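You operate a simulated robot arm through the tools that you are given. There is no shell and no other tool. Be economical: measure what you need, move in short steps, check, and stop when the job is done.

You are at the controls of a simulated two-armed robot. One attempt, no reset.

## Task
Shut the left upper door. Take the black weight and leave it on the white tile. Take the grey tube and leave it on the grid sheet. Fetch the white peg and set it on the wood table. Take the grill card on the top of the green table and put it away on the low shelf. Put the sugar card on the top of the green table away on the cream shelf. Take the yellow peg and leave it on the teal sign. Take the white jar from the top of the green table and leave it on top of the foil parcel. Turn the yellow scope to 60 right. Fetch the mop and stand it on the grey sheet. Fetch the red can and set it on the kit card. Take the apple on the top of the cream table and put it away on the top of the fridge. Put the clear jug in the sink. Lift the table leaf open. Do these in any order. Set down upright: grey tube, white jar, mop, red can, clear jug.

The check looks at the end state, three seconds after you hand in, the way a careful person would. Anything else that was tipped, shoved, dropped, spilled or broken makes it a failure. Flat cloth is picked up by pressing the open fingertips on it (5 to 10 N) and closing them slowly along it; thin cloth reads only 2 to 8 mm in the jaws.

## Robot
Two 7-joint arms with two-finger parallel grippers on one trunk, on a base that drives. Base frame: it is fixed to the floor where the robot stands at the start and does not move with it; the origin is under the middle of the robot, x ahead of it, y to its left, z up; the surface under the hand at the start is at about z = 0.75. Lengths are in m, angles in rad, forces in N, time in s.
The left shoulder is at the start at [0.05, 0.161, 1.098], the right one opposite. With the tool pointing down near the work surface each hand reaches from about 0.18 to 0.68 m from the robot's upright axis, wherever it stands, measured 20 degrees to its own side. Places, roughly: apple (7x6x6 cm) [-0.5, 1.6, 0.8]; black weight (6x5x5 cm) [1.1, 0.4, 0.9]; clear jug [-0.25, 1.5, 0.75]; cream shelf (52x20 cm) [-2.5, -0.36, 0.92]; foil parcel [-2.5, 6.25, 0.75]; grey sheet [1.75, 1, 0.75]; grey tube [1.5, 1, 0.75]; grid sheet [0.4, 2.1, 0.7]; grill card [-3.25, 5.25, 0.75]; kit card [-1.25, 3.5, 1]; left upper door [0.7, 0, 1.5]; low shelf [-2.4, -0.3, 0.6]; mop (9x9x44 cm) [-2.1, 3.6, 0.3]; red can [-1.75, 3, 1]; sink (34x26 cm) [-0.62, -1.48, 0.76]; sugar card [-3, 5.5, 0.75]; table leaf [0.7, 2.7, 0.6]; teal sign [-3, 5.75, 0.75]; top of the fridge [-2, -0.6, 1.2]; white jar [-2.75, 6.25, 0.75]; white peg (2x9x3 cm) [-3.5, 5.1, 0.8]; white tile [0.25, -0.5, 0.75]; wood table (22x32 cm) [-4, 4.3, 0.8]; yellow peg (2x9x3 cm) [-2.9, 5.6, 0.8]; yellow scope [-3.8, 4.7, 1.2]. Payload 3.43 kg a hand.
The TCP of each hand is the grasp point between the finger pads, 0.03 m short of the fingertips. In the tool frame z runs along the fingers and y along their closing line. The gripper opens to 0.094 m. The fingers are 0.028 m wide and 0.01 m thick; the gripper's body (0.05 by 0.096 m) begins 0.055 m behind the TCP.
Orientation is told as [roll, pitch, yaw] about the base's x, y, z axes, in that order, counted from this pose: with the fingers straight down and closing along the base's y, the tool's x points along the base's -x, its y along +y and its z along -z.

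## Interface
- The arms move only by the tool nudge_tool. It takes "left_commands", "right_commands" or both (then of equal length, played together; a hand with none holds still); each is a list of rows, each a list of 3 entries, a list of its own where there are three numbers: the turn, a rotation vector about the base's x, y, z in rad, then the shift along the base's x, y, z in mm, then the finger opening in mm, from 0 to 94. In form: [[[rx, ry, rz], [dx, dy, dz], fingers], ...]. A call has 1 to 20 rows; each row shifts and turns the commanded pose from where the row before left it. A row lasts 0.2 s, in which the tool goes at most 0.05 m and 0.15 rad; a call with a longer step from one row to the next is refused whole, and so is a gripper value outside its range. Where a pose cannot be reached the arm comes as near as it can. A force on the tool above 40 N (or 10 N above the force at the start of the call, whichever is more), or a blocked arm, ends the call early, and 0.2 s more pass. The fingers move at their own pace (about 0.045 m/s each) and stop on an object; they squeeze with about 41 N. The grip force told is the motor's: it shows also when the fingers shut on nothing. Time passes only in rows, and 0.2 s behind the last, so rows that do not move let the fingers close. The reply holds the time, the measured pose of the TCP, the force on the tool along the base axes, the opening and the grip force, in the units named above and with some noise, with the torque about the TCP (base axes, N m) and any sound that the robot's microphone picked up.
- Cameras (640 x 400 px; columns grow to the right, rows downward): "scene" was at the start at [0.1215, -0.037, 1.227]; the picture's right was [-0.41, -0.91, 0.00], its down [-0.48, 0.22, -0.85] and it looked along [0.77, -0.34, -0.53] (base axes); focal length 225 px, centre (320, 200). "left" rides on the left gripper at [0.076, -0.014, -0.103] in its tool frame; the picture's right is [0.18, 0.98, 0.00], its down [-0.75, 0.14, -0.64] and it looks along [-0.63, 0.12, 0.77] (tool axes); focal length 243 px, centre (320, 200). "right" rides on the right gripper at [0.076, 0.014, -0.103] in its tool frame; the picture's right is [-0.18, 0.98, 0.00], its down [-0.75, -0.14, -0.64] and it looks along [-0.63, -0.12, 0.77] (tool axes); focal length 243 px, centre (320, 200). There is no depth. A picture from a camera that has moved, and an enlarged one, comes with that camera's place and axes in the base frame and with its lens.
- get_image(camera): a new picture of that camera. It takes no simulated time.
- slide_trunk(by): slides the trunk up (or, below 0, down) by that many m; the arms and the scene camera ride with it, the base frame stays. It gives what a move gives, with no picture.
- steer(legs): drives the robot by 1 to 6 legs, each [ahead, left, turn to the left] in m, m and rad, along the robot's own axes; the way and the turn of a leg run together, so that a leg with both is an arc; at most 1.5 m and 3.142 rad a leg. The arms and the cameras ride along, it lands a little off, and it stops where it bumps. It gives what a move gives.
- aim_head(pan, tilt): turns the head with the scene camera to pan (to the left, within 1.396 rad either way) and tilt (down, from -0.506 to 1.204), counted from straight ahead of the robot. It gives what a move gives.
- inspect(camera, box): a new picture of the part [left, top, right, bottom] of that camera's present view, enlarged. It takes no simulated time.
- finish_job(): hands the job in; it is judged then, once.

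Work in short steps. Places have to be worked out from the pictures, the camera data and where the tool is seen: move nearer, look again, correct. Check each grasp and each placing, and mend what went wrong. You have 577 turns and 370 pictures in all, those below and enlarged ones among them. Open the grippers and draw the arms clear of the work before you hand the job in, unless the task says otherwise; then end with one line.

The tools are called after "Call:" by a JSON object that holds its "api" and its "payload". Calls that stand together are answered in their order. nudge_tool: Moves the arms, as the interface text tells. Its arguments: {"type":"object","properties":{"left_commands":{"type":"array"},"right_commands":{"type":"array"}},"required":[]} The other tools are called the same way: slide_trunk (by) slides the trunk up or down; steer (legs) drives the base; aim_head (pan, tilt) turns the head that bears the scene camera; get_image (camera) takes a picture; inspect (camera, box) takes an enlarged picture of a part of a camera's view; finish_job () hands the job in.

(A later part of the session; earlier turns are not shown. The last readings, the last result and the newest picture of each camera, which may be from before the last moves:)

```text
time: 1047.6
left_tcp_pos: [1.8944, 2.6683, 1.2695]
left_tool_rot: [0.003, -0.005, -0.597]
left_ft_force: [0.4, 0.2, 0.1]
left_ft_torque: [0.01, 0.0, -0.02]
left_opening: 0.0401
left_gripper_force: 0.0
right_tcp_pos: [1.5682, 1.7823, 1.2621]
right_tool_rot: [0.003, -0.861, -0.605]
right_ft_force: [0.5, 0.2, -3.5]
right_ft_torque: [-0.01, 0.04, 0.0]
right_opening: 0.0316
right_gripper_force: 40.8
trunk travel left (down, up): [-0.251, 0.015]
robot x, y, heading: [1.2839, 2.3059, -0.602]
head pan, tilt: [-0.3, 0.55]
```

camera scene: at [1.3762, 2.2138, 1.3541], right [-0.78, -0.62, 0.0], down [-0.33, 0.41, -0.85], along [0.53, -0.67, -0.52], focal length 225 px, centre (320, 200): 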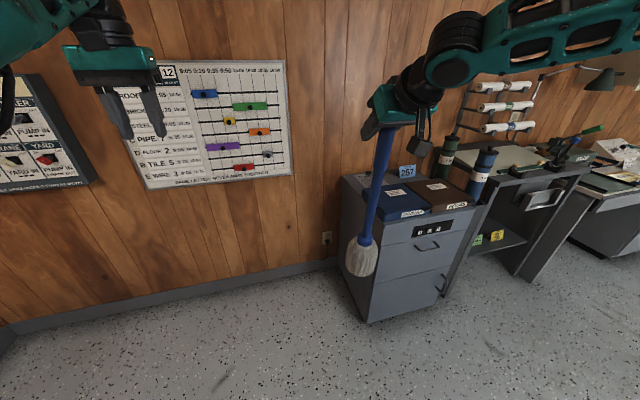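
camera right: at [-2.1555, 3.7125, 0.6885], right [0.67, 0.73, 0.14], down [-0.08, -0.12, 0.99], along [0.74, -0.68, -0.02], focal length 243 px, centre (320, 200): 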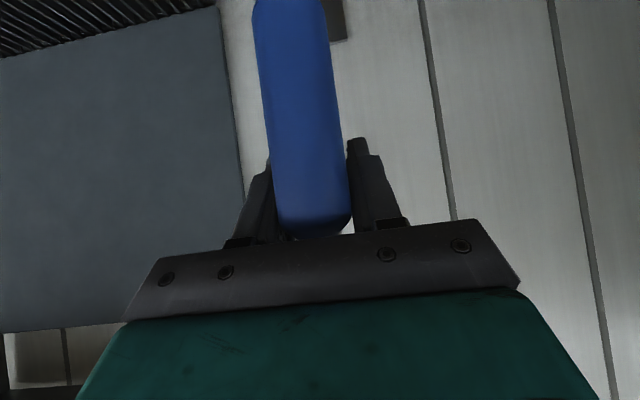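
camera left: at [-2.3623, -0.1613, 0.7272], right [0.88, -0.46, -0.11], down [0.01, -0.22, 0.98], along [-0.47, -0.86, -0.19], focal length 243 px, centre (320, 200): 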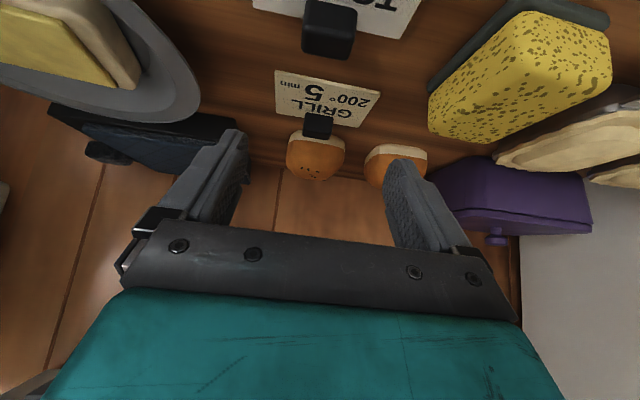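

Left hand is out of the way. I turn right 0.33 rad and drive in two steps towards the cabinet's left-front corner, mop held above its top.

Call:
{"api": "steer", "payload": {"legs": [[0, 0, -0.33], [0.4, 0.106, 0]]}}

Call:
{"api": "get_image", "payload": {"camera": "scene"}}

```text
time: 1051.2
left_tcp_pos: [2.3022, 2.1922, 1.2692]
left_tool_rot: [0.003, -0.007, -0.927]
left_ft_force: [0.5, 0.2, 0.7]
left_ft_torque: [0.04, 0.02, -0.04]
left_opening: 0.0397
left_gripper_force: 0.0
right_tcp_pos: [1.7051, 1.4624, 1.2624]
right_tool_rot: [0.003, -0.86, -0.935]
right_ft_force: [-0.5, 0.4, -3.9]
right_ft_torque: [0.01, -0.02, -0.01]
right_opening: 0.0314
right_gripper_force: 41.1
trunk travel left (down, up): [-0.251, 0.015]
robot x, y, heading: [1.6117, 2.0471, -0.93]
head pan, tilt: [-0.3, 0.55]
```

```text
53 pictures are left
camera scene: at [1.6638, 1.9333, 1.354], right [-0.94, -0.33, 0.0], down [-0.17, 0.49, -0.85], along [0.28, -0.8, -0.52], focal length 225 px, centre (320, 200)
```

scene: 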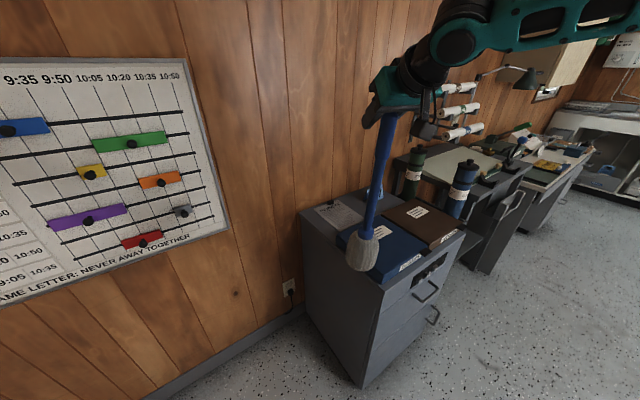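

Sheet spans n 0.74–0.92, u 1.92–2.07. Target for the mop foot: n≈0.79, u≈2.02. I drive the next 0.25 m.

Call:
{"api": "steer", "payload": {"legs": [[0.25, 0, 0]]}}

Call:
{"api": "nudge_tool", "payload": {"right_commands": [[[0, 0, 0], [-8, -22, 0], 5], [[0, 0, 0], [-8, -22, 0], 5], [[0, 0, 0], [-8, -22, 0], 5], [[0, 0, 0], [0, 0, 0], 5]]}}

Call:
{"api": "get_image", "payload": {"camera": "scene"}}

```text
time: 1053.1
left_tcp_pos: [2.4514, 1.9932, 1.2678]
left_tool_rot: [0.002, -0.006, -0.924]
left_ft_force: [-0.1, -0.2, 0.6]
left_ft_torque: [0.04, 0.01, 0.02]
left_opening: 0.04
left_gripper_force: 0.2
right_tcp_pos: [1.8566, 1.2618, 1.2632]
right_tool_rot: [0.004, -0.858, -0.934]
right_ft_force: [0.1, 0.3, -4.2]
right_ft_torque: [0.04, 0.02, -0.02]
right_opening: 0.0316
right_gripper_force: 41.6
trunk travel left (down, up): [-0.251, 0.015]
robot x, y, heading: [1.7641, 1.8502, -0.932]
head pan, tilt: [-0.3, 0.55]
```

```text
time: 1054.1
left_tcp_pos: [2.4525, 1.9943, 1.2692]
left_tool_rot: [0.003, -0.006, -0.925]
left_ft_force: [-0.3, 0.0, 0.7]
left_ft_torque: [0.0, 0.01, 0.03]
left_opening: 0.0401
left_gripper_force: 0.0
right_tcp_pos: [1.8312, 1.195, 1.2633]
right_tool_rot: [0.005, -0.861, -0.934]
right_ft_force: [-0.1, 0.3, -4.0]
right_ft_torque: [0.04, -0.02, 0.01]
right_opening: 0.0315
right_gripper_force: 41.0
trunk travel left (down, up): [-0.251, 0.015]
robot x, y, heading: [1.7607, 1.8502, -0.932]
head pan, tilt: [-0.3, 0.55]
```

```text
52 pictures are left
camera scene: at [1.8137, 1.7328, 1.3541], right [-0.94, -0.33, 0.0], down [-0.17, 0.49, -0.85], along [0.29, -0.8, -0.52], focal length 225 px, centre (320, 200)
```

scene: 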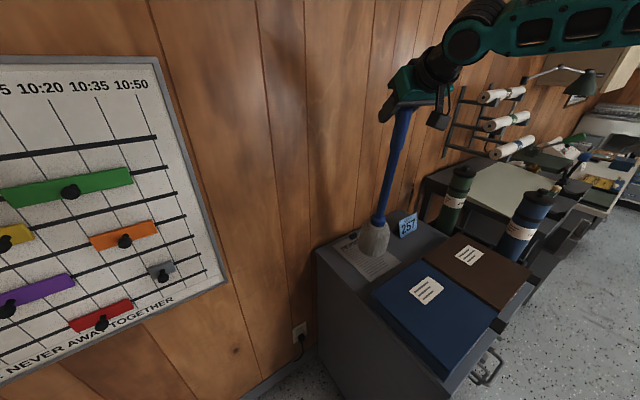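

The mop foot is over the sheet, leaning slightly; I straighten by 0.05 rad and lower gently.

Call:
{"api": "nudge_tool", "payload": {"right_commands": [[[0.04, 0.03, 0], [0, 0, -10], 5], [[0, 0, 0], [0, 0, -10], 5], [[0, 0, 0], [0, 0, -8], 5], [[0, 0, 0], [0, 0, 0], 5]]}}

Call:
{"api": "get_image", "payload": {"camera": "scene"}}

```text
time: 1055.1
left_tcp_pos: [2.4514, 1.9953, 1.2679]
left_tool_rot: [0.002, -0.006, -0.926]
left_ft_force: [0.2, -0.6, 0.7]
left_ft_torque: [0.02, 0.03, 0.0]
left_opening: 0.0402
left_gripper_force: 0.0
right_tcp_pos: [1.8333, 1.1961, 1.2337]
right_tool_rot: [0.003, -0.811, -0.931]
right_ft_force: [-0.1, -0.5, -4.3]
right_ft_torque: [-0.01, -0.05, -0.01]
right_opening: 0.0316
right_gripper_force: 40.8
trunk travel left (down, up): [-0.251, 0.015]
robot x, y, heading: [1.7585, 1.8513, -0.934]
head pan, tilt: [-0.3, 0.55]
```

```text
51 pictures are left
camera scene: at [1.8135, 1.7326, 1.3541], right [-0.94, -0.33, 0.0], down [-0.17, 0.49, -0.85], along [0.29, -0.8, -0.52], focal length 225 px, centre (320, 200)
```

scene: 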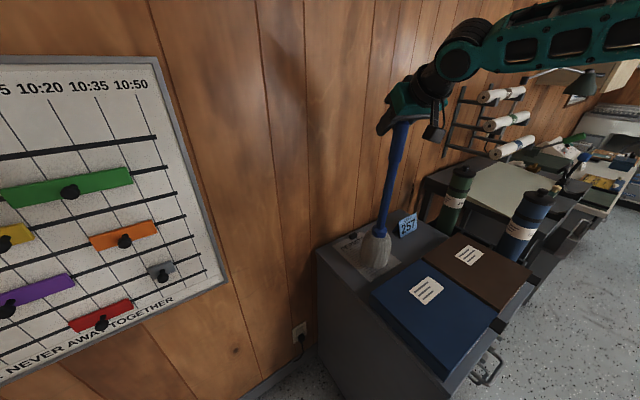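

Vertical now. I keep lowering in small steps to contact.

Call:
{"api": "nudge_tool", "payload": {"right_commands": [[[0, 0, 0], [0, 0, -6], 5], [[0, 0, 0], [0, 0, -6], 5], [[0, 0, 0], [0, 0, -5], 5], [[0, 0, 0], [0, 0, 0], 5]]}}

Call:
{"api": "nudge_tool", "payload": {"right_commands": [[[0, 0, 0], [0, 0, -5], 5], [[0, 0, 0], [0, 0, -5], 5], [[0, 0, 0], [0, 0, 0], 5]]}}

```text
time: 1056.1
left_tcp_pos: [2.4514, 1.9934, 1.2688]
left_tool_rot: [0.004, -0.007, -0.926]
left_ft_force: [-0.4, -0.2, 0.5]
left_ft_torque: [-0.02, -0.02, 0.02]
left_opening: 0.0398
left_gripper_force: 0.0
right_tcp_pos: [1.8318, 1.1957, 1.2174]
right_tool_rot: [0.003, -0.81, -0.933]
right_ft_force: [0.9, -0.4, -3.8]
right_ft_torque: [0.01, -0.07, 0.02]
right_opening: 0.0318
right_gripper_force: 41.0
trunk travel left (down, up): [-0.251, 0.015]
robot x, y, heading: [1.7612, 1.8498, -0.929]
head pan, tilt: [-0.3, 0.55]
```

```text
time: 1056.9
left_tcp_pos: [2.452, 1.9941, 1.2677]
left_tool_rot: [0.004, -0.009, -0.925]
left_ft_force: [-0.9, 0.7, 0.6]
left_ft_torque: [0.0, 0.01, -0.02]
left_opening: 0.0399
left_gripper_force: 0.0
right_tcp_pos: [1.8312, 1.196, 1.208]
right_tool_rot: [0.003, -0.81, -0.935]
right_ft_force: [0.0, -0.2, -3.5]
right_ft_torque: [0.0, -0.02, 0.0]
right_opening: 0.0317
right_gripper_force: 41.6
trunk travel left (down, up): [-0.251, 0.015]
robot x, y, heading: [1.7585, 1.8492, -0.931]
head pan, tilt: [-0.3, 0.55]
```

Call:
{"api": "nudge_tool", "payload": {"right_commands": [[[0, 0, 0], [0, 0, -5], 5], [[0, 0, 0], [0, 0, -5], 5], [[0, 0, 0], [0, 0, -5], 5], [[0, 0, 0], [0, 0, 0], 5]]}}

Call:
{"api": "get_image", "payload": {"camera": "scene"}}

```text
time: 1057.9
left_tcp_pos: [2.4507, 1.9958, 1.2687]
left_tool_rot: [0.002, -0.009, -0.925]
left_ft_force: [-0.6, 1.2, -0.1]
left_ft_torque: [-0.01, 0.01, -0.03]
left_opening: 0.0402
left_gripper_force: 0.0
right_tcp_pos: [1.8323, 1.1973, 1.1985]
right_tool_rot: [0.001, -0.822, -0.93]
right_ft_force: [-0.2, -0.7, 18.8]
right_ft_torque: [0.71, 0.69, 0.07]
right_opening: 0.0315
right_gripper_force: 40.7
trunk travel left (down, up): [-0.251, 0.015]
robot x, y, heading: [1.76, 1.8513, -0.933]
head pan, tilt: [-0.3, 0.55]
```

```text
50 pictures are left
camera scene: at [1.8133, 1.735, 1.3547], right [-0.94, -0.33, 0.0], down [-0.17, 0.49, -0.85], along [0.29, -0.8, -0.52], focal length 225 px, centre (320, 200)
```

scene: 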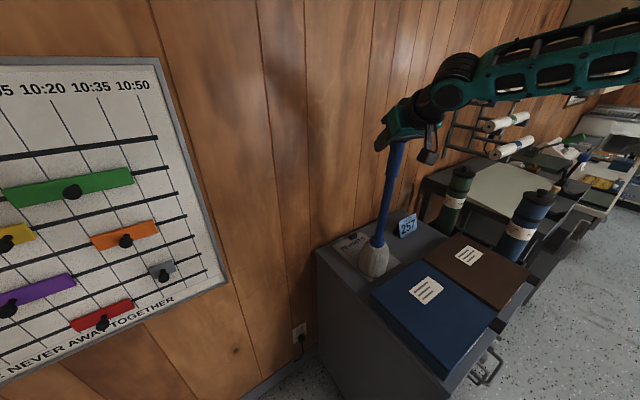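

Contact, but the foot is near the sheet's front corner. I lift 2.5 cm, move 6 cm towards the sheet's centre, and lower again.

Call:
{"api": "nudge_tool", "payload": {"right_commands": [[[0, 0, 0], [0, 0, 15], 5], [[0, 0, 0], [0, 0, 15], 5], [[0, 0, 0], [7, -19, 0], 5], [[0, 0, 0], [7, -19, 0], 5], [[0, 0, 0], [6, -18, 0], 5], [[0, 0, 0], [0, 0, 0], 5]]}}

Call:
{"api": "inspect", "payload": {"camera": "scene", "box": [310, 120, 450, 310]}}

```text
time: 1059.3
left_tcp_pos: [2.4505, 1.9933, 1.2684]
left_tool_rot: [0.005, -0.007, -0.924]
left_ft_force: [0.2, 0.6, 0.2]
left_ft_torque: [0.01, 0.01, -0.01]
left_opening: 0.0398
left_gripper_force: 0.0
right_tcp_pos: [1.8518, 1.139, 1.2222]
right_tool_rot: [0.003, -0.809, -0.931]
right_ft_force: [-0.2, 1.0, -3.1]
right_ft_torque: [-0.04, -0.06, 0.02]
right_opening: 0.0316
right_gripper_force: 40.8
trunk travel left (down, up): [-0.251, 0.015]
robot x, y, heading: [1.7631, 1.8494, -0.933]
head pan, tilt: [-0.3, 0.55]
```

```text
2.11 times, centred on (380, 215) of scene
camera zoom: at [1.8133, 1.7328, 1.3542], right [-0.94, -0.33, 0.0], down [-0.17, 0.49, -0.85], along [0.29, -0.8, -0.52], focal length 473 px, centre (194, 168)
```

zoom: 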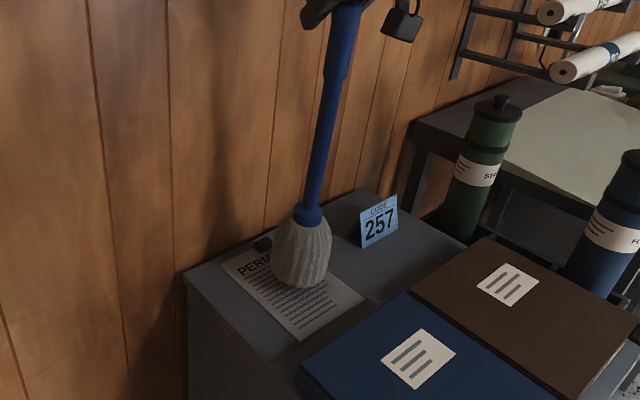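

Centred on the PERMITS sheet. I lower to contact and release.

Call:
{"api": "nudge_tool", "payload": {"right_commands": [[[0, 0, 0], [0, 0, -8], 5], [[0, 0, 0], [0, 0, -8], 5], [[0, 0, 0], [0, 0, -6], 5], [[0, 0, 0], [0, 0, 0], 5]]}}

Call:
{"api": "nudge_tool", "payload": {"right_commands": [[[0, 0, 0], [0, 0, -3], 5], [[0, 0, 0], [0, 0, -2], 5], [[0, 0, 0], [0, 0, 0], 5]]}}

```text
time: 1060.3
left_tcp_pos: [2.4508, 1.9936, 1.2681]
left_tool_rot: [0.006, -0.006, -0.926]
left_ft_force: [0.4, 0.7, -0.6]
left_ft_torque: [0.01, 0.01, 0.02]
left_opening: 0.0398
left_gripper_force: 0.0
right_tcp_pos: [1.8514, 1.1403, 1.2012]
right_tool_rot: [0.003, -0.809, -0.934]
right_ft_force: [-0.4, 0.1, -4.3]
right_ft_torque: [-0.03, -0.01, 0.02]
right_opening: 0.0317
right_gripper_force: 40.7
trunk travel left (down, up): [-0.251, 0.015]
robot x, y, heading: [1.7579, 1.8483, -0.929]
head pan, tilt: [-0.3, 0.55]
```

```text
time: 1061.1
left_tcp_pos: [2.4502, 1.9947, 1.2692]
left_tool_rot: [0.002, -0.007, -0.926]
left_ft_force: [0.5, -0.2, 0.2]
left_ft_torque: [0.0, 0.01, 0.0]
left_opening: 0.04
left_gripper_force: 0.1
right_tcp_pos: [1.8509, 1.1413, 1.1984]
right_tool_rot: [0.002, -0.815, -0.932]
right_ft_force: [-1.5, 0.5, 8.5]
right_ft_torque: [0.85, 0.8, 0.03]
right_opening: 0.0316
right_gripper_force: 41.2
trunk travel left (down, up): [-0.251, 0.015]
robot x, y, heading: [1.7576, 1.8469, -0.93]
head pan, tilt: [-0.3, 0.55]
```

The contact torque suggests the near edge touches first (a slight lean). I lift 4 mm, tilt back by 0.045 rad, and lower again.

Call:
{"api": "nudge_tool", "payload": {"right_commands": [[[0, 0, 0], [0, 0, 6], 5], [[-0.036, -0.027, 0], [-5, 12, 0], 5], [[0, 0, 0], [0, 0, 0], 5]]}}

Call:
{"api": "nudge_tool", "payload": {"right_commands": [[[0, 0, 0], [0, 0, -4], 5], [[0, 0, 0], [0, 0, -3], 5], [[0, 0, 0], [0, 0, -2], 5], [[0, 0, 0], [0, 0, 0], 5]]}}

Call:
{"api": "inspect", "payload": {"camera": "scene", "box": [310, 120, 450, 310]}}

```text
time: 1061.9
left_tcp_pos: [2.4511, 1.9932, 1.2689]
left_tool_rot: [0.004, -0.007, -0.924]
left_ft_force: [-0.1, 0.4, 0.1]
left_ft_torque: [0.01, 0.01, 0.0]
left_opening: 0.0397
left_gripper_force: 0.0
right_tcp_pos: [1.8473, 1.1529, 1.2019]
right_tool_rot: [0.004, -0.856, -0.934]
right_ft_force: [0.6, 0.1, -4.0]
right_ft_torque: [0.04, 0.01, 0.03]
right_opening: 0.0316
right_gripper_force: 40.3
trunk travel left (down, up): [-0.251, 0.015]
robot x, y, heading: [1.7611, 1.8475, -0.928]
head pan, tilt: [-0.3, 0.55]
```

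```text
time: 1062.9
left_tcp_pos: [2.4499, 1.9968, 1.269]
left_tool_rot: [0.003, -0.009, -0.925]
left_ft_force: [-0.1, 0.5, 0.5]
left_ft_torque: [0.0, 0.02, 0.0]
left_opening: 0.04
left_gripper_force: 0.2
right_tcp_pos: [1.848, 1.1547, 1.1998]
right_tool_rot: [0.002, -0.869, -0.931]
right_ft_force: [-0.1, -1.1, 26.0]
right_ft_torque: [0.36, 0.4, 0.0]
right_opening: 0.0315
right_gripper_force: 41.3
trunk travel left (down, up): [-0.251, 0.015]
robot x, y, heading: [1.76, 1.8491, -0.929]
head pan, tilt: [-0.3, 0.55]
```

```text
2.11 times, centred on (380, 215) of scene
camera zoom: at [1.8131, 1.7359, 1.3548], right [-0.94, -0.33, 0.0], down [-0.17, 0.49, -0.85], along [0.29, -0.81, -0.52], focal length 473 px, centre (194, 168)
```

zoom: 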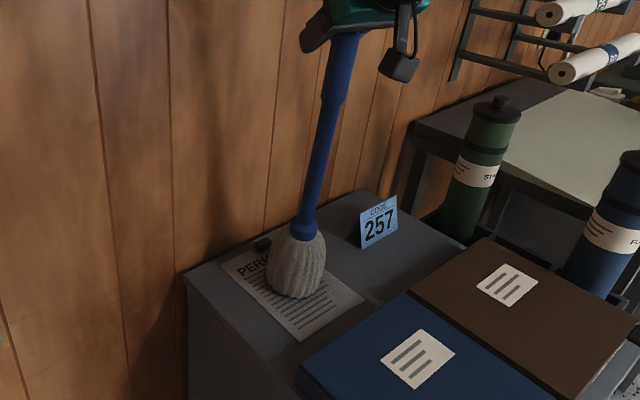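

Now the contact is centred and flat. I ease 3 mm, open slowly, and withdraw straight back.

Call:
{"api": "nudge_tool", "payload": {"right_commands": [[[0, 0, 0], [0, 0, 2.5], 5], [[0, 0, 0], [0, 0, 0], 5], [[0, 0, 0], [0, 0, 0], 36], [[0, 0, 0], [0, 0, 0], 45], [[0, 0, 0], [0, 0, 0], 60], [[0, 0, 0], [0, 0, 0], 75]]}}

Call:
{"api": "inspect", "payload": {"camera": "scene", "box": [310, 120, 450, 310]}}

```text
time: 1064.3
left_tcp_pos: [2.4503, 1.9941, 1.2693]
left_tool_rot: [0.003, -0.007, -0.925]
left_ft_force: [0.3, 0.7, -0.1]
left_ft_torque: [-0.01, -0.02, -0.01]
left_opening: 0.04
left_gripper_force: 0.1
right_tcp_pos: [1.8466, 1.1531, 1.1953]
right_tool_rot: [0.004, -0.855, -0.932]
right_ft_force: [-0.9, -0.4, -0.6]
right_ft_torque: [-0.01, 0.01, -0.03]
right_opening: 0.075
right_gripper_force: 0.0
trunk travel left (down, up): [-0.251, 0.015]
robot x, y, heading: [1.7598, 1.8483, -0.927]
head pan, tilt: [-0.3, 0.55]
```

```text
2.11 times, centred on (380, 215) of scene
camera zoom: at [1.8135, 1.7329, 1.3541], right [-0.94, -0.33, 0.0], down [-0.17, 0.49, -0.85], along [0.29, -0.8, -0.52], focal length 473 px, centre (194, 168)
```

zoom: 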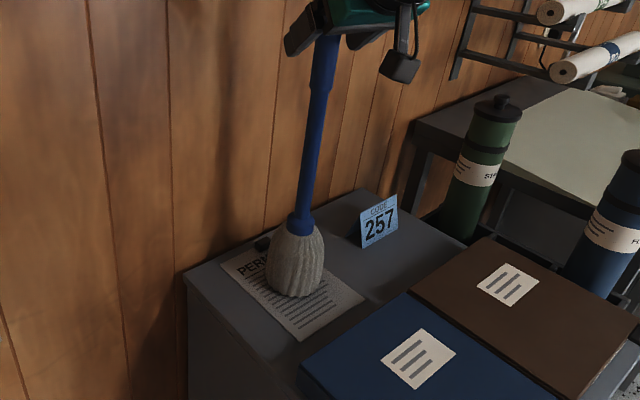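

It stands by itself, vertical. I withdraw the right hand along its axis and then back the robot off.

Call:
{"api": "nudge_tool", "payload": {"right_commands": [[[0, 0, 0], [-6, 8, 3], 80], [[0, 0, 0], [-12, 16, 6], 80], [[0, 0, 0], [-14, 19, 10], 80], [[0, 0, 0], [-14, 19, 10], 80], [[0, 0, 0], [-14, 19, 10], 80], [[0, 0, 0], [0, 0, 0], 80]]}}

Call:
{"api": "steer", "payload": {"legs": [[-0.4, 0, 0]]}}

Call:
{"api": "get_image", "payload": {"camera": "scene"}}

```text
time: 1065.7
left_tcp_pos: [2.4509, 1.9954, 1.2694]
left_tool_rot: [0.003, -0.008, -0.923]
left_ft_force: [-0.3, -0.1, -0.3]
left_ft_torque: [0.02, 0.0, -0.04]
left_opening: 0.0402
left_gripper_force: 0.2
right_tcp_pos: [1.7878, 1.2335, 1.2351]
right_tool_rot: [0.003, -0.857, -0.932]
right_ft_force: [0.0, -0.5, 0.1]
right_ft_torque: [0.02, 0.01, -0.02]
right_opening: 0.0803
right_gripper_force: 0.1
trunk travel left (down, up): [-0.251, 0.015]
robot x, y, heading: [1.7603, 1.8482, -0.931]
head pan, tilt: [-0.3, 0.55]
```

```text
time: 1068.2
left_tcp_pos: [2.2122, 2.3154, 1.2687]
left_tool_rot: [0.004, -0.007, -0.927]
left_ft_force: [-0.1, 0.0, 0.1]
left_ft_torque: [-0.04, -0.01, -0.01]
left_opening: 0.0401
left_gripper_force: 0.2
right_tcp_pos: [1.5466, 1.5553, 1.2346]
right_tool_rot: [0.004, -0.853, -0.932]
right_ft_force: [-0.5, 0.4, 1.1]
right_ft_torque: [-0.03, 0.0, 0.0]
right_opening: 0.08
right_gripper_force: 0.2
trunk travel left (down, up): [-0.251, 0.015]
robot x, y, heading: [1.5181, 2.1694, -0.93]
head pan, tilt: [-0.3, 0.55]
```

```text
46 pictures are left
camera scene: at [1.5737, 2.0543, 1.3542], right [-0.94, -0.33, 0.0], down [-0.17, 0.49, -0.85], along [0.29, -0.8, -0.52], focal length 225 px, centre (320, 200)
```

scene: 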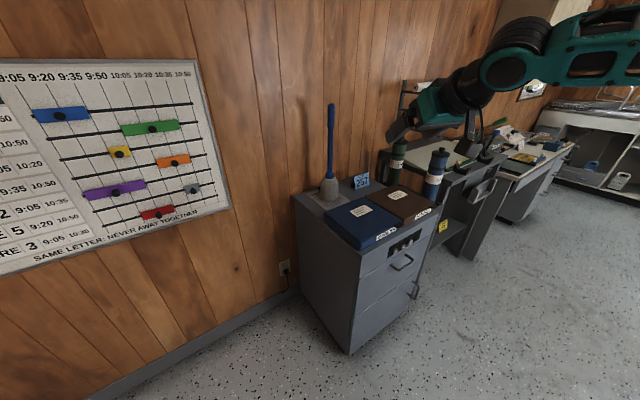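

The mop stands on the grey sheet. As a last check I back off a little more, turn and view the grid table and leaf.

Call:
{"api": "steer", "payload": {"legs": [[0, 0, 2.9]]}}

Call:
{"api": "aim_head", "payload": {"pan": 0.5, "tilt": 0.55}}

Call:
{"api": "get_image", "payload": {"camera": "scene"}}

```text
time: 1075.4
left_tcp_pos: [0.8145, 2.1952, 1.2694]
left_tool_rot: [0.002, -0.007, 1.975]
left_ft_force: [0.4, 0.8, 0.3]
left_ft_torque: [0.0, -0.02, -0.02]
left_opening: 0.0399
left_gripper_force: 0.1
right_tcp_pos: [1.6419, 2.7767, 1.2343]
right_tool_rot: [0.002, -0.855, 1.969]
right_ft_force: [0.3, -0.3, 0.0]
right_ft_torque: [0.0, -0.02, 0.0]
right_opening: 0.0798
right_gripper_force: 0.1
trunk travel left (down, up): [-0.251, 0.015]
robot x, y, heading: [1.5241, 2.1696, 1.975]
head pan, tilt: [-0.3, 0.55]
```

```text
time: 1076.5
left_tcp_pos: [0.8151, 2.1945, 1.2686]
left_tool_rot: [0.005, -0.007, 1.977]
left_ft_force: [-0.4, 0.0, 0.4]
left_ft_torque: [-0.02, 0.01, 0.01]
left_opening: 0.0401
left_gripper_force: 0.0
right_tcp_pos: [1.6406, 2.7771, 1.2344]
right_tool_rot: [0.004, -0.856, 1.97]
right_ft_force: [0.0, -0.3, 0.7]
right_ft_torque: [0.01, 0.01, -0.03]
right_opening: 0.0799
right_gripper_force: 0.1
trunk travel left (down, up): [-0.251, 0.015]
robot x, y, heading: [1.521, 2.1696, 1.976]
head pan, tilt: [0.499, 0.55]
```

```text
45 pictures are left
camera scene: at [1.4342, 2.2633, 1.3542], right [0.62, 0.78, 0.0], down [0.41, -0.33, -0.85], along [-0.67, 0.53, -0.52], focal length 225 px, centre (320, 200)
```

scene: 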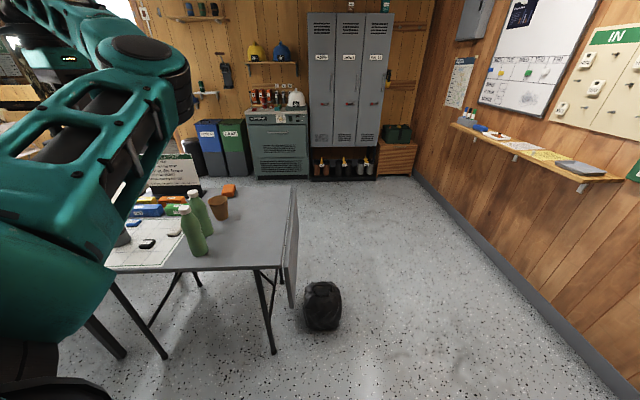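

The leaf has dropped again. I look closely for its support mechanism.

Call:
{"api": "inspect", "payload": {"camera": "scene", "box": [200, 170, 350, 370]}}

```text
2.00 times, centred on (275, 270) of scene
camera zoom: at [1.4342, 2.2633, 1.3542], right [0.62, 0.78, 0.0], down [0.41, -0.33, -0.85], along [-0.67, 0.53, -0.52], focal length 449 px, centre (410, 60)
```

zoom: 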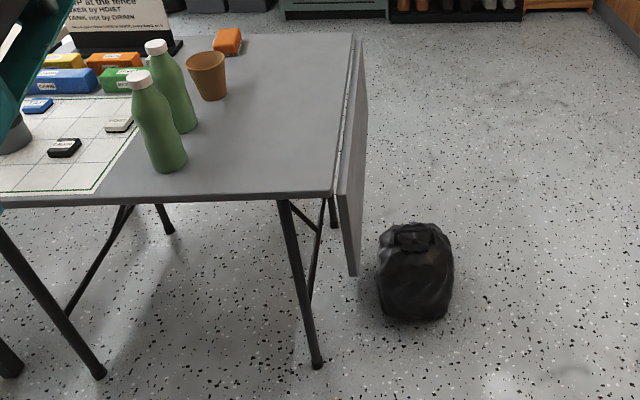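

No bracket is visible; the leaf seems to creep down slowly. I'll lift it again as the very last action, with the right hand. First I turn to face the table and point the right hand forward.

Call:
{"api": "steer", "payload": {"legs": [[0, 0, 0.535], [0, 0.3, 0]]}}

Call:
{"api": "nudge_tool", "payload": {"right_commands": [[[0.0823, 0.1133, 0], [0, 0, -10], 0], [[0.0823, 0.1133, 0], [0, 0, -10], 0], [[0.0823, 0.1133, 0], [0, 0, -10], 0], [[0.0823, 0.1133, 0], [0, 0, -10], 0], [[0, 0, 0], [0, 0, -20], 0], [[0, 0, 0], [0, 0, 0], 0]]}}

Call:
{"api": "slide_trunk", "payload": {"by": -0.25}}

Call:
{"api": "nudge_tool", "payload": {"right_commands": [[[0, 0, 0], [0, 0, -40], 0], [[0, 0, 0], [0, 0, -40], 0], [[0, 0, 0], [0, 0, -40], 0], [[0, 0, 0], [0, 0, -40], 0], [[0, 0, 0], [0, 0, -40], 0], [[0, 0, 0], [0, 0, -40], 0], [[0, 0, 0], [0, 0, -40], 0], [[0, 0, 0], [0, 0, -40], 0], [[0, 0, 0], [0, 0, -40], 0], [[0, 0, 0], [0, 0, 0], 0]]}}

```text
time: 1081.2
left_tcp_pos: [0.7233, 1.5888, 1.2689]
left_tool_rot: [0.004, -0.009, 2.511]
left_ft_force: [-0.9, -0.7, -0.4]
left_ft_torque: [0.01, 0.01, 0.0]
left_opening: 0.04
left_gripper_force: 0.1
right_tcp_pos: [1.1369, 2.5097, 1.2349]
right_tool_rot: [0.004, -0.855, 2.506]
right_ft_force: [-0.7, 0.0, -0.4]
right_ft_torque: [0.01, -0.02, 0.01]
right_opening: 0.0801
right_gripper_force: 0.1
trunk travel left (down, up): [-0.251, 0.015]
robot x, y, heading: [1.3396, 1.9304, 2.507]
head pan, tilt: [0.499, 0.55]
```

```text
time: 1082.6
left_tcp_pos: [0.7238, 1.5872, 1.2693]
left_tool_rot: [0.004, -0.008, 2.512]
left_ft_force: [0.4, 0.2, 0.1]
left_ft_torque: [-0.01, -0.02, -0.06]
left_opening: 0.0398
left_gripper_force: 0.1
right_tcp_pos: [1.1367, 2.5105, 1.1741]
right_tool_rot: [0.037, -1.417, 2.472]
right_ft_force: [0.0, -0.1, -0.6]
right_ft_torque: [-0.01, -0.02, 0.03]
right_opening: 0.0001
right_gripper_force: 33.8
trunk travel left (down, up): [-0.251, 0.015]
robot x, y, heading: [1.3422, 1.9302, 2.507]
head pan, tilt: [0.499, 0.55]
```

```text
time: 1085.2
left_tcp_pos: [0.7224, 1.5903, 1.0183]
left_tool_rot: [0.004, -0.007, 2.512]
left_ft_force: [0.4, 0.3, 0.1]
left_ft_torque: [0.01, 0.0, 0.01]
left_opening: 0.0402
left_gripper_force: 0.1
right_tcp_pos: [1.1364, 2.5106, 0.9244]
right_tool_rot: [0.03, -1.417, 2.478]
right_ft_force: [0.9, -0.3, -0.5]
right_ft_torque: [0.02, -0.04, -0.02]
right_opening: 0.0001
right_gripper_force: 33.6
trunk travel left (down, up): [-0.001, 0.265]
robot x, y, heading: [1.3428, 1.9295, 2.517]
head pan, tilt: [0.499, 0.55]
```

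```text
time: 1087.4
left_tcp_pos: [0.7231, 1.589, 1.0178]
left_tool_rot: [0.004, -0.006, 2.513]
left_ft_force: [0.8, -0.1, -1.0]
left_ft_torque: [-0.04, 0.0, -0.01]
left_opening: 0.0401
left_gripper_force: 0.0
right_tcp_pos: [1.1406, 2.5119, 0.7369]
right_tool_rot: [0.029, -1.415, 2.479]
right_ft_force: [0.8, -0.8, 0.3]
right_ft_torque: [0.03, -0.04, 0.0]
right_opening: 0.0
right_gripper_force: 32.7
right hand out of reach, approached as far as the arm can: row 5, 6, 7, 8, 9
trunk travel left (down, up): [-0.001, 0.265]
robot x, y, heading: [1.3437, 1.9325, 2.508]
head pan, tilt: [0.499, 0.55]
```

The right arm stalls at z≈0.74 when horizontal. I try lowering it with the tool vertical first and tilting forward down there.

Call:
{"api": "nudge_tool", "payload": {"right_commands": [[[-0.0823, -0.1133, 0], [0, 0, 0], 0], [[-0.0823, -0.1133, 0], [0, 0, 0], 0], [[-0.0823, -0.1133, 0], [0, 0, 0], 0], [[-0.0823, -0.1133, 0], [0, 0, 0], 0], [[-0.0823, -0.1133, 0], [0, 0, 0], 0], [[-0.0823, -0.1133, 0], [0, 0, 0], 0], [[-0.0823, -0.1133, 0], [0, 0, -20], 0], [[-0.0823, -0.1133, 0], [0, 0, -30], 0], [[-0.0823, -0.1133, 0], [0, 0, -30], 0], [[0, 0, 0], [0, 0, -30], 0], [[0, 0, 0], [0, 0, -30], 0], [[0, 0, 0], [0, 0, -30], 0], [[0, 0, 0], [0, 0, -30], 0], [[0, 0, 0], [0, 0, 0], 0]]}}

Call:
{"api": "nudge_tool", "payload": {"right_commands": [[[0.0823, 0.1133, 0], [0, 0, 0], 0], [[0.0823, 0.1133, 0], [0, 0, 0], 0], [[0.0823, 0.1133, 0], [0, 0, 0], 0], [[0.0823, 0.1133, 0], [0, 0, 0], 0], [[0.0823, 0.1133, 0], [0, 0, 0], 0], [[0.0823, 0.1133, 0], [0, 0, 0], 0], [[0.0823, 0.1133, 0], [0, 0, 0], 0], [[0.0823, 0.1133, 0], [0, 0, 0], 0], [[0, 0, 0], [0, 0, 0], 0]]}}

```text
time: 1090.4
left_tcp_pos: [0.7234, 1.5898, 1.0192]
left_tool_rot: [0.003, -0.009, 2.511]
left_ft_force: [-0.6, -0.4, 0.1]
left_ft_torque: [0.0, 0.01, 0.0]
left_opening: 0.0398
left_gripper_force: 0.2
right_tcp_pos: [1.1842, 2.4933, 0.6127]
right_tool_rot: [-0.002, -0.155, 2.509]
right_ft_force: [0.3, -0.3, 0.5]
right_ft_torque: [0.0, -0.02, 0.01]
right_opening: 0.0
right_gripper_force: 32.7
right hand out of reach, approached as far as the arm can: row 10, 11, 12, 13
trunk travel left (down, up): [-0.001, 0.265]
robot x, y, heading: [1.339, 1.9283, 2.508]
head pan, tilt: [0.499, 0.55]
```

```text
time: 1092.4
left_tcp_pos: [0.723, 1.5893, 1.0188]
left_tool_rot: [0.002, -0.007, 2.511]
left_ft_force: [0.3, -0.9, 0.9]
left_ft_torque: [-0.01, -0.01, 0.0]
left_opening: 0.04
left_gripper_force: 0.0
right_tcp_pos: [1.1998, 2.5194, 0.673]
right_tool_rot: [0.008, -1.139, 2.498]
right_ft_force: [-0.6, -0.6, -0.2]
right_ft_torque: [-0.03, 0.01, -0.02]
right_opening: 0.0001
right_gripper_force: 33.2
right hand out of reach, approached as far as the arm can: row 4, 5, 6, 7, 8
trunk travel left (down, up): [-0.001, 0.265]
robot x, y, heading: [1.3425, 1.9275, 2.505]
head pan, tilt: [0.499, 0.55]
```

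I extend further forward (as the left arm had it then) and lower again.

Call:
{"api": "nudge_tool", "payload": {"right_commands": [[[0.04, 0.055, 0], [-28, 18, 0], 0], [[0.04, 0.055, 0], [-28, 18, 0], 0], [[0.04, 0.055, 0], [-28, 18, 0], 0], [[0.04, 0.055, 0], [-28, 18, 0], 0], [[0, 0, 0], [0, 0, -30], 0], [[0, 0, 0], [0, 0, -30], 0], [[0, 0, 0], [0, 0, -30], 0], [[0, 0, 0], [0, 0, -30], 0], [[0, 0, 0], [0, 0, -30], 0], [[0, 0, 0], [0, 0, 0], 0]]}}

Call:
{"api": "get_image", "payload": {"camera": "scene"}}

```text
time: 1094.6
left_tcp_pos: [0.7236, 1.5893, 1.0194]
left_tool_rot: [0.003, -0.007, 2.512]
left_ft_force: [0.1, 0.0, 0.4]
left_ft_torque: [-0.02, 0.02, -0.03]
left_opening: 0.04
left_gripper_force: 0.0
right_tcp_pos: [1.1537, 2.5844, 0.7424]
right_tool_rot: [0.042, -1.453, 2.468]
right_ft_force: [-0.1, -0.1, 0.8]
right_ft_torque: [0.0, -0.02, -0.02]
right_opening: 0.0002
right_gripper_force: 32.9
right hand out of reach, approached as far as the arm can: row 1, 3, 4, 5, 6, 7, 8, 9
trunk travel left (down, up): [-0.001, 0.265]
robot x, y, heading: [1.3415, 1.9312, 2.51]
head pan, tilt: [0.499, 0.55]
```

```text
43 pictures are left
camera scene: at [1.2208, 1.9635, 1.1042], right [0.13, 0.99, 0.0], down [0.52, -0.07, -0.85], along [-0.84, 0.11, -0.52], focal length 225 px, centre (320, 200)
```

scene: 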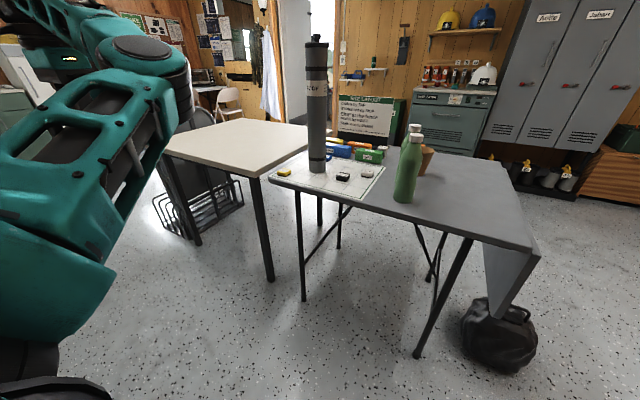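

The wrist's roll differs from when the left hand managed this (camera up). I raise the right hand and roll it 180° about its finger axis.

Call:
{"api": "nudge_tool", "payload": {"right_commands": [[[0, 0, 0], [10, -7, 30], 0], [[0, 0, 0], [10, -7, 30], 0], [[0, 0, 0], [10, -7, 30], 0], [[-0.1157, 0.0841, 0], [0, 0, 0], 0], [[-0.1157, 0.0841, 0], [0, 0, 0], 0], [[-0.1157, 0.0841, 0], [0, 0, 0], 0], [[-0.1157, 0.0841, 0], [0, 0, 0], 0], [[-0.1157, 0.0841, 0], [0, 0, 0], 0], [[-0.1157, 0.0841, 0], [0, 0, 0], 0], [[-0.1157, 0.0841, 0], [0, 0, 0], 0], [[-0.1157, 0.0841, 0], [0, 0, 0], 0], [[-0.1157, 0.0841, 0], [0, 0, 0], 0], [[-0.1157, 0.0841, 0], [0, 0, 0], 0], [[-0.1157, 0.0841, 0], [0, 0, 0], 0], [[-0.1157, 0.0841, 0], [0, 0, 0], 0], [[-0.1157, 0.0841, 0], [0, 0, 0], 0], [[-0.1157, 0.0841, 0], [0, 0, 0], 0], [[-0.1157, 0.0841, 0], [0, 0, 0], 0], [[-0.1157, 0.0841, 0], [0, 0, 0], 0], [[0, 0, 0], [0, 0, 0], 0]]}}

Call:
{"api": "nudge_tool", "payload": {"right_commands": [[[-0.1157, 0.0841, 0], [0, 0, 0], 0], [[-0.1157, 0.0841, 0], [0, 0, 0], 0], [[-0.1157, 0.0841, 0], [0, 0, 0], 0], [[-0.1157, 0.0841, 0], [0, 0, 0], 0], [[-0.1157, 0.0841, 0], [0, 0, 0], 0], [[-0.1157, 0.0841, 0], [0, 0, 0], 0], [[0, 0, 0], [0, 0, -30], 0], [[0, 0, 0], [0, 0, -40], 0], [[0, 0, 0], [0, 0, -40], 0], [[0, 0, 0], [0, 0, -40], 0], [[0, 0, 0], [0, 0, -40], 0], [[0, 0, 0], [0, 0, -40], 0], [[0, 0, 0], [0, 0, 0], 0]]}}

```text
time: 1098.8
left_tcp_pos: [0.7238, 1.5901, 1.0195]
left_tool_rot: [0.003, -0.007, 2.511]
left_ft_force: [-0.3, -0.2, 0.3]
left_ft_torque: [0.0, 0.02, 0.0]
left_opening: 0.0403
left_gripper_force: 0.0
right_tcp_pos: [1.2193, 2.532, 0.8771]
right_tool_rot: [1.574, 0.297, 1.122]
right_ft_force: [0.4, -0.4, 0.4]
right_ft_torque: [-0.02, 0.01, 0.01]
right_opening: 0.0
right_gripper_force: 33.2
right hand out of reach, approached as far as the arm can: row 9, 10, 11, 12, 13, 14, 15, 16, 17, 18, 19
trunk travel left (down, up): [-0.001, 0.265]
robot x, y, heading: [1.3403, 1.9266, 2.504]
head pan, tilt: [0.499, 0.55]
```

```text
time: 1101.6
left_tcp_pos: [0.7238, 1.5892, 1.019]
left_tool_rot: [0.003, -0.008, 2.511]
left_ft_force: [0.1, -0.3, 0.0]
left_ft_torque: [-0.01, 0.01, 0.02]
left_opening: 0.0397
left_gripper_force: 0.0
right_tcp_pos: [1.3353, 2.561, 0.7404]
right_tool_rot: [1.799, 1.084, 1.182]
right_ft_force: [0.4, 0.1, -0.3]
right_ft_torque: [0.01, 0.03, 0.02]
right_opening: 0.0
right_gripper_force: 32.7
right hand out of reach, approached as far as the arm can: row 1, 2, 3, 4, 7, 8, 9, 10, 11, 12
trunk travel left (down, up): [-0.001, 0.265]
robot x, y, heading: [1.3402, 1.9295, 2.51]
head pan, tilt: [0.499, 0.55]
```

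The camera side is now nearly up. I finish the roll while moving forward, then lower again.

Call:
{"api": "nudge_tool", "payload": {"right_commands": [[[-0.065, 0.047, 0], [-35, 5, 0], 0], [[-0.065, 0.047, 0], [-35, 5, 0], 0], [[-0.065, 0.047, 0], [-35, 5, 0], 0], [[-0.065, 0.047, 0], [-35, 5, 0], 0], [[-0.065, 0.047, 0], [-35, 5, 0], 0], [[-0.065, 0.047, 0], [-35, 5, 0], 0], [[0, 0, 0], [0, 0, -30], 0], [[0, 0, 0], [0, 0, -30], 0], [[0, 0, 0], [0, 0, -30], 0], [[0, 0, 0], [0, 0, -30], 0], [[0, 0, 0], [0, 0, -30], 0], [[0, 0, 0], [0, 0, -30], 0], [[0, 0, 0], [0, 0, 0], 0]]}}

Call:
{"api": "get_image", "payload": {"camera": "right"}}

```text
time: 1104.4
left_tcp_pos: [0.7229, 1.5898, 1.0178]
left_tool_rot: [0.004, -0.007, 2.512]
left_ft_force: [0.3, -1.0, 0.0]
left_ft_torque: [-0.01, 0.02, -0.03]
left_opening: 0.04
left_gripper_force: 0.3
right_tcp_pos: [1.3435, 2.6357, 0.7138]
right_tool_rot: [-3.071, 1.457, 2.568]
right_ft_force: [0.5, 0.4, 0.2]
right_ft_torque: [-0.01, 0.0, 0.04]
right_opening: 0.0
right_gripper_force: 32.8
right hand out of reach, approached as far as the arm can: row 1, 2, 3, 4, 5, 6, 7, 8, 9, 10, 11, 12
trunk travel left (down, up): [-0.001, 0.265]
robot x, y, heading: [1.3387, 1.9284, 2.513]
head pan, tilt: [0.499, 0.55]
```

```text
42 pictures are left
camera right: at [1.4401, 2.5814, 0.7774], right [0.57, 0.8, -0.19], down [0.35, -0.45, -0.82], along [-0.74, 0.4, -0.54], focal length 243 px, centre (320, 200)
```

right: 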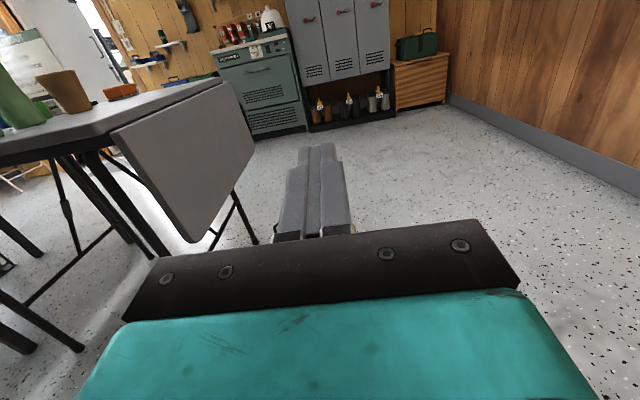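

Still limited. New plan: a downward-tilted hand (tilt 0.7) can reach tip z≈0.61 just inside the leaf's near edge and lift from there. I unroll the right hand first.

Call:
{"api": "nudge_tool", "payload": {"right_commands": [[[0.1157, -0.0841, 0], [0, 0, 10], 0], [[0.1157, -0.0841, 0], [0, 0, 10], 0], [[0.1157, -0.0841, 0], [0, 0, 10], 0], [[0.1157, -0.0841, 0], [0, 0, 10], 0], [[0.1157, -0.0841, 0], [0, 0, 10], 0], [[0.1157, -0.0841, 0], [0, 0, 0], 0], [[0.1157, -0.0841, 0], [0, 0, 0], 0], [[0.1157, -0.0841, 0], [0, 0, 0], 0], [[0.1157, -0.0841, 0], [0, 0, 0], 0], [[0.1157, -0.0841, 0], [0, 0, 0], 0], [[0.1157, -0.0841, 0], [0, 0, 0], 0], [[0.1157, -0.0841, 0], [0, 0, 0], 0], [[0.1157, -0.0841, 0], [0, 0, 0], 0], [[0.1157, -0.0841, 0], [0, 0, 0], 0], [[0.1157, -0.0841, 0], [0, 0, 0], 0], [[0.1157, -0.0841, 0], [0, 0, 0], 0], [[0.1157, -0.0841, 0], [0, 0, 0], 0], [[0.1157, -0.0841, 0], [0, 0, 0], 0], [[0.1157, -0.0841, 0], [0, 0, 0], 0], [[0.1157, -0.0841, 0], [0, 0, 0], 0]]}}

Call:
{"api": "nudge_tool", "payload": {"right_commands": [[[0.1157, -0.0841, 0], [0, 0, 0], 0], [[0.1157, -0.0841, 0], [0, 0, 0], 0], [[-0.0823, -0.1133, 0], [-10, 0, 0], 0], [[-0.0823, -0.1133, 0], [-20, -5, 0], 0], [[-0.0823, -0.1133, 0], [-20, -5, 0], 0], [[-0.0823, -0.1133, 0], [-20, -5, 0], 0], [[-0.0823, -0.1133, 0], [-20, -5, 0], 0], [[0, 0, 0], [-20, -5, 0], 0], [[0, 0, 0], [0, 0, 0], 0]]}}

```text
time: 1108.6
left_tcp_pos: [0.7231, 1.5882, 1.0186]
left_tool_rot: [0.002, -0.005, 2.512]
left_ft_force: [-0.2, 0.1, -0.3]
left_ft_torque: [0.0, -0.01, 0.02]
left_opening: 0.04
left_gripper_force: 0.0
right_tcp_pos: [1.3421, 2.6358, 0.7652]
right_tool_rot: [1.218, -1.265, 1.327]
right_ft_force: [-0.5, 0.1, -0.6]
right_ft_torque: [0.01, 0.0, 0.02]
right_opening: 0.0003
right_gripper_force: 33.0
trunk travel left (down, up): [-0.001, 0.265]
robot x, y, heading: [1.3411, 1.9248, 2.514]
head pan, tilt: [0.499, 0.55]
```

```text
time: 1110.6
left_tcp_pos: [0.7228, 1.5884, 1.0178]
left_tool_rot: [0.005, -0.007, 2.511]
left_ft_force: [0.7, 1.0, 0.1]
left_ft_torque: [0.02, 0.03, -0.01]
left_opening: 0.0398
left_gripper_force: 0.2
right_tcp_pos: [1.2315, 2.6102, 0.7642]
right_tool_rot: [0.018, -0.759, 2.513]
right_ft_force: [-0.3, 0.1, 0.1]
right_ft_torque: [0.01, 0.01, 0.04]
right_opening: 0.0
right_gripper_force: 33.5
trunk travel left (down, up): [-0.001, 0.265]
robot x, y, heading: [1.3435, 1.9304, 2.505]
head pan, tilt: [0.499, 0.55]
```

That path moved freely. I test how low the hand goes now.

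Call:
{"api": "nudge_tool", "payload": {"right_commands": [[[0, 0, 0], [0, 0, -30], 0], [[0, 0, 0], [0, 0, -30], 0], [[0, 0, 0], [0, 0, -30], 0], [[0, 0, 0], [0, 0, -30], 0], [[0, 0, 0], [0, 0, -30], 0], [[0, 0, 0], [0, 0, -30], 0], [[0, 0, 0], [0, 0, 0], 0]]}}

```text
time: 1112.2
left_tcp_pos: [0.7239, 1.5895, 1.0172]
left_tool_rot: [0.003, -0.007, 2.512]
left_ft_force: [-0.3, 0.3, 0.5]
left_ft_torque: [-0.02, 0.01, -0.02]
left_opening: 0.04
left_gripper_force: 0.1
right_tcp_pos: [1.2317, 2.6115, 0.5837]
right_tool_rot: [0.015, -0.756, 2.512]
right_ft_force: [0.1, -0.1, -0.3]
right_ft_torque: [0.0, 0.01, -0.04]
right_opening: 0.0
right_gripper_force: 32.9
trunk travel left (down, up): [-0.001, 0.265]
robot x, y, heading: [1.3421, 1.9283, 2.512]
head pan, tilt: [0.499, 0.55]
```

Now it reaches z≈0.58 freely. I tilt to nearly horizontal and lower to z≈0.52.

Call:
{"api": "nudge_tool", "payload": {"right_commands": [[[0.0823, 0.1133, 0], [0, 0, -15], 0], [[0.0823, 0.1133, 0], [0, 0, -15], 0], [[0.0823, 0.1133, 0], [0, 0, -15], 0], [[0.0823, 0.1133, 0], [0, 0, -15], 0], [[0, 0, 0], [0, 0, 0], 0]]}}

Call:
{"api": "get_image", "payload": {"camera": "scene"}}

```text
time: 1113.4
left_tcp_pos: [0.7227, 1.5883, 1.0185]
left_tool_rot: [0.003, -0.007, 2.511]
left_ft_force: [-0.4, 0.7, 0.4]
left_ft_torque: [0.03, -0.02, 0.0]
left_opening: 0.0399
left_gripper_force: 0.0
right_tcp_pos: [1.2325, 2.6106, 0.5232]
right_tool_rot: [0.016, -1.32, 2.515]
right_ft_force: [1.0, -0.4, -0.1]
right_ft_torque: [0.01, 0.02, 0.01]
right_opening: 0.0
right_gripper_force: 33.1
trunk travel left (down, up): [-0.001, 0.265]
robot x, y, heading: [1.3404, 1.9286, 2.506]
head pan, tilt: [0.499, 0.55]
```

```text
41 pictures are left
camera scene: at [1.2208, 1.9635, 1.1042], right [0.13, 0.99, 0.0], down [0.52, -0.07, -0.85], along [-0.84, 0.11, -0.52], focal length 225 px, centre (320, 200)
```

scene: 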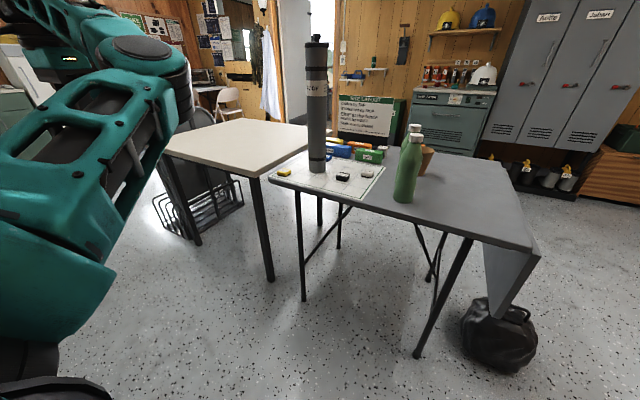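

I strafe left 0.325 and drive forward 0.15, then check with the right camera.

Call:
{"api": "steer", "payload": {"legs": [[0, 0.325, 0], [0.14, 0, 0]]}}

Call:
{"api": "get_image", "payload": {"camera": "right"}}

Call:
{"api": "aim_head", "payload": {"pan": -0.45, "tilt": 0.75}}

Call:
{"api": "get_image", "payload": {"camera": "scene"}}

```text
time: 1117.8
left_tcp_pos: [0.4205, 1.4108, 1.0196]
left_tool_rot: [0.004, -0.007, 2.513]
left_ft_force: [0.1, -0.7, 0.6]
left_ft_torque: [0.01, -0.01, 0.01]
left_opening: 0.04
left_gripper_force: 0.1
right_tcp_pos: [0.9288, 2.4338, 0.5242]
right_tool_rot: [0.017, -1.318, 2.512]
right_ft_force: [0.5, -0.9, 1.1]
right_ft_torque: [-0.01, 0.0, 0.01]
right_opening: 0.0
right_gripper_force: 32.7
trunk travel left (down, up): [-0.001, 0.265]
robot x, y, heading: [1.0382, 1.7495, 2.51]
head pan, tilt: [0.499, 0.55]
```

```text
40 pictures are left
camera right: at [1.0175, 2.354, 0.4758], right [-0.6, -0.78, 0.18], down [0.44, -0.13, 0.89], along [-0.67, 0.61, 0.42], focal length 243 px, centre (320, 200)
```

right: 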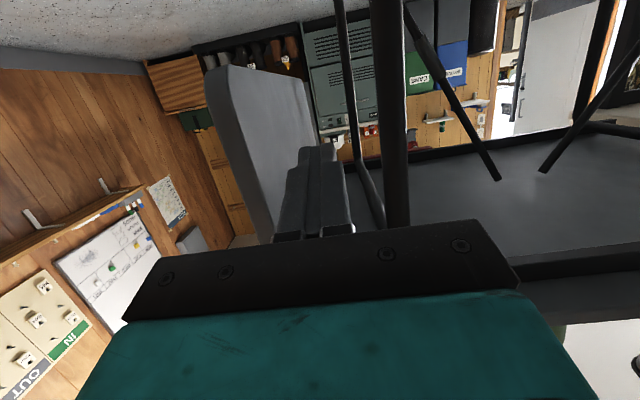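

```text
time: 1119.0
left_tcp_pos: [0.4214, 1.4105, 1.0188]
left_tool_rot: [0.003, -0.007, 2.513]
left_ft_force: [-0.4, 1.0, -0.1]
left_ft_torque: [0.0, -0.02, 0.03]
left_opening: 0.0402
left_gripper_force: 0.1
right_tcp_pos: [0.9287, 2.4333, 0.5245]
right_tool_rot: [0.017, -1.318, 2.513]
right_ft_force: [0.4, 0.0, 0.5]
right_ft_torque: [0.02, -0.01, 0.0]
right_opening: 0.0
right_gripper_force: 33.7
trunk travel left (down, up): [-0.001, 0.265]
robot x, y, heading: [1.0422, 1.7507, 2.512]
head pan, tilt: [-0.45, 0.75]
```

```text
39 pictures are left
camera scene: at [0.9683, 1.847, 1.0868], right [0.88, 0.47, 0.0], down [0.32, -0.6, -0.73], along [-0.34, 0.65, -0.68], focal length 225 px, centre (320, 200)
```

scene: 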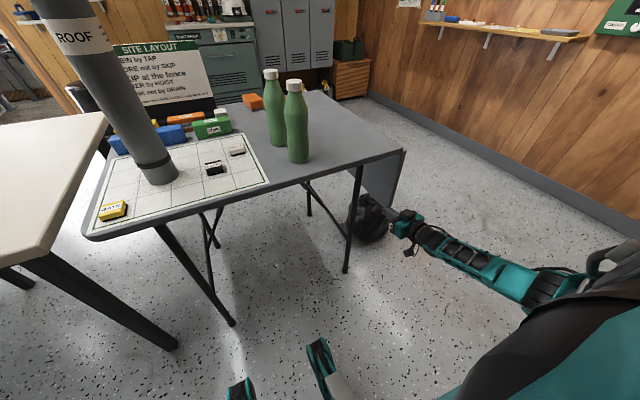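

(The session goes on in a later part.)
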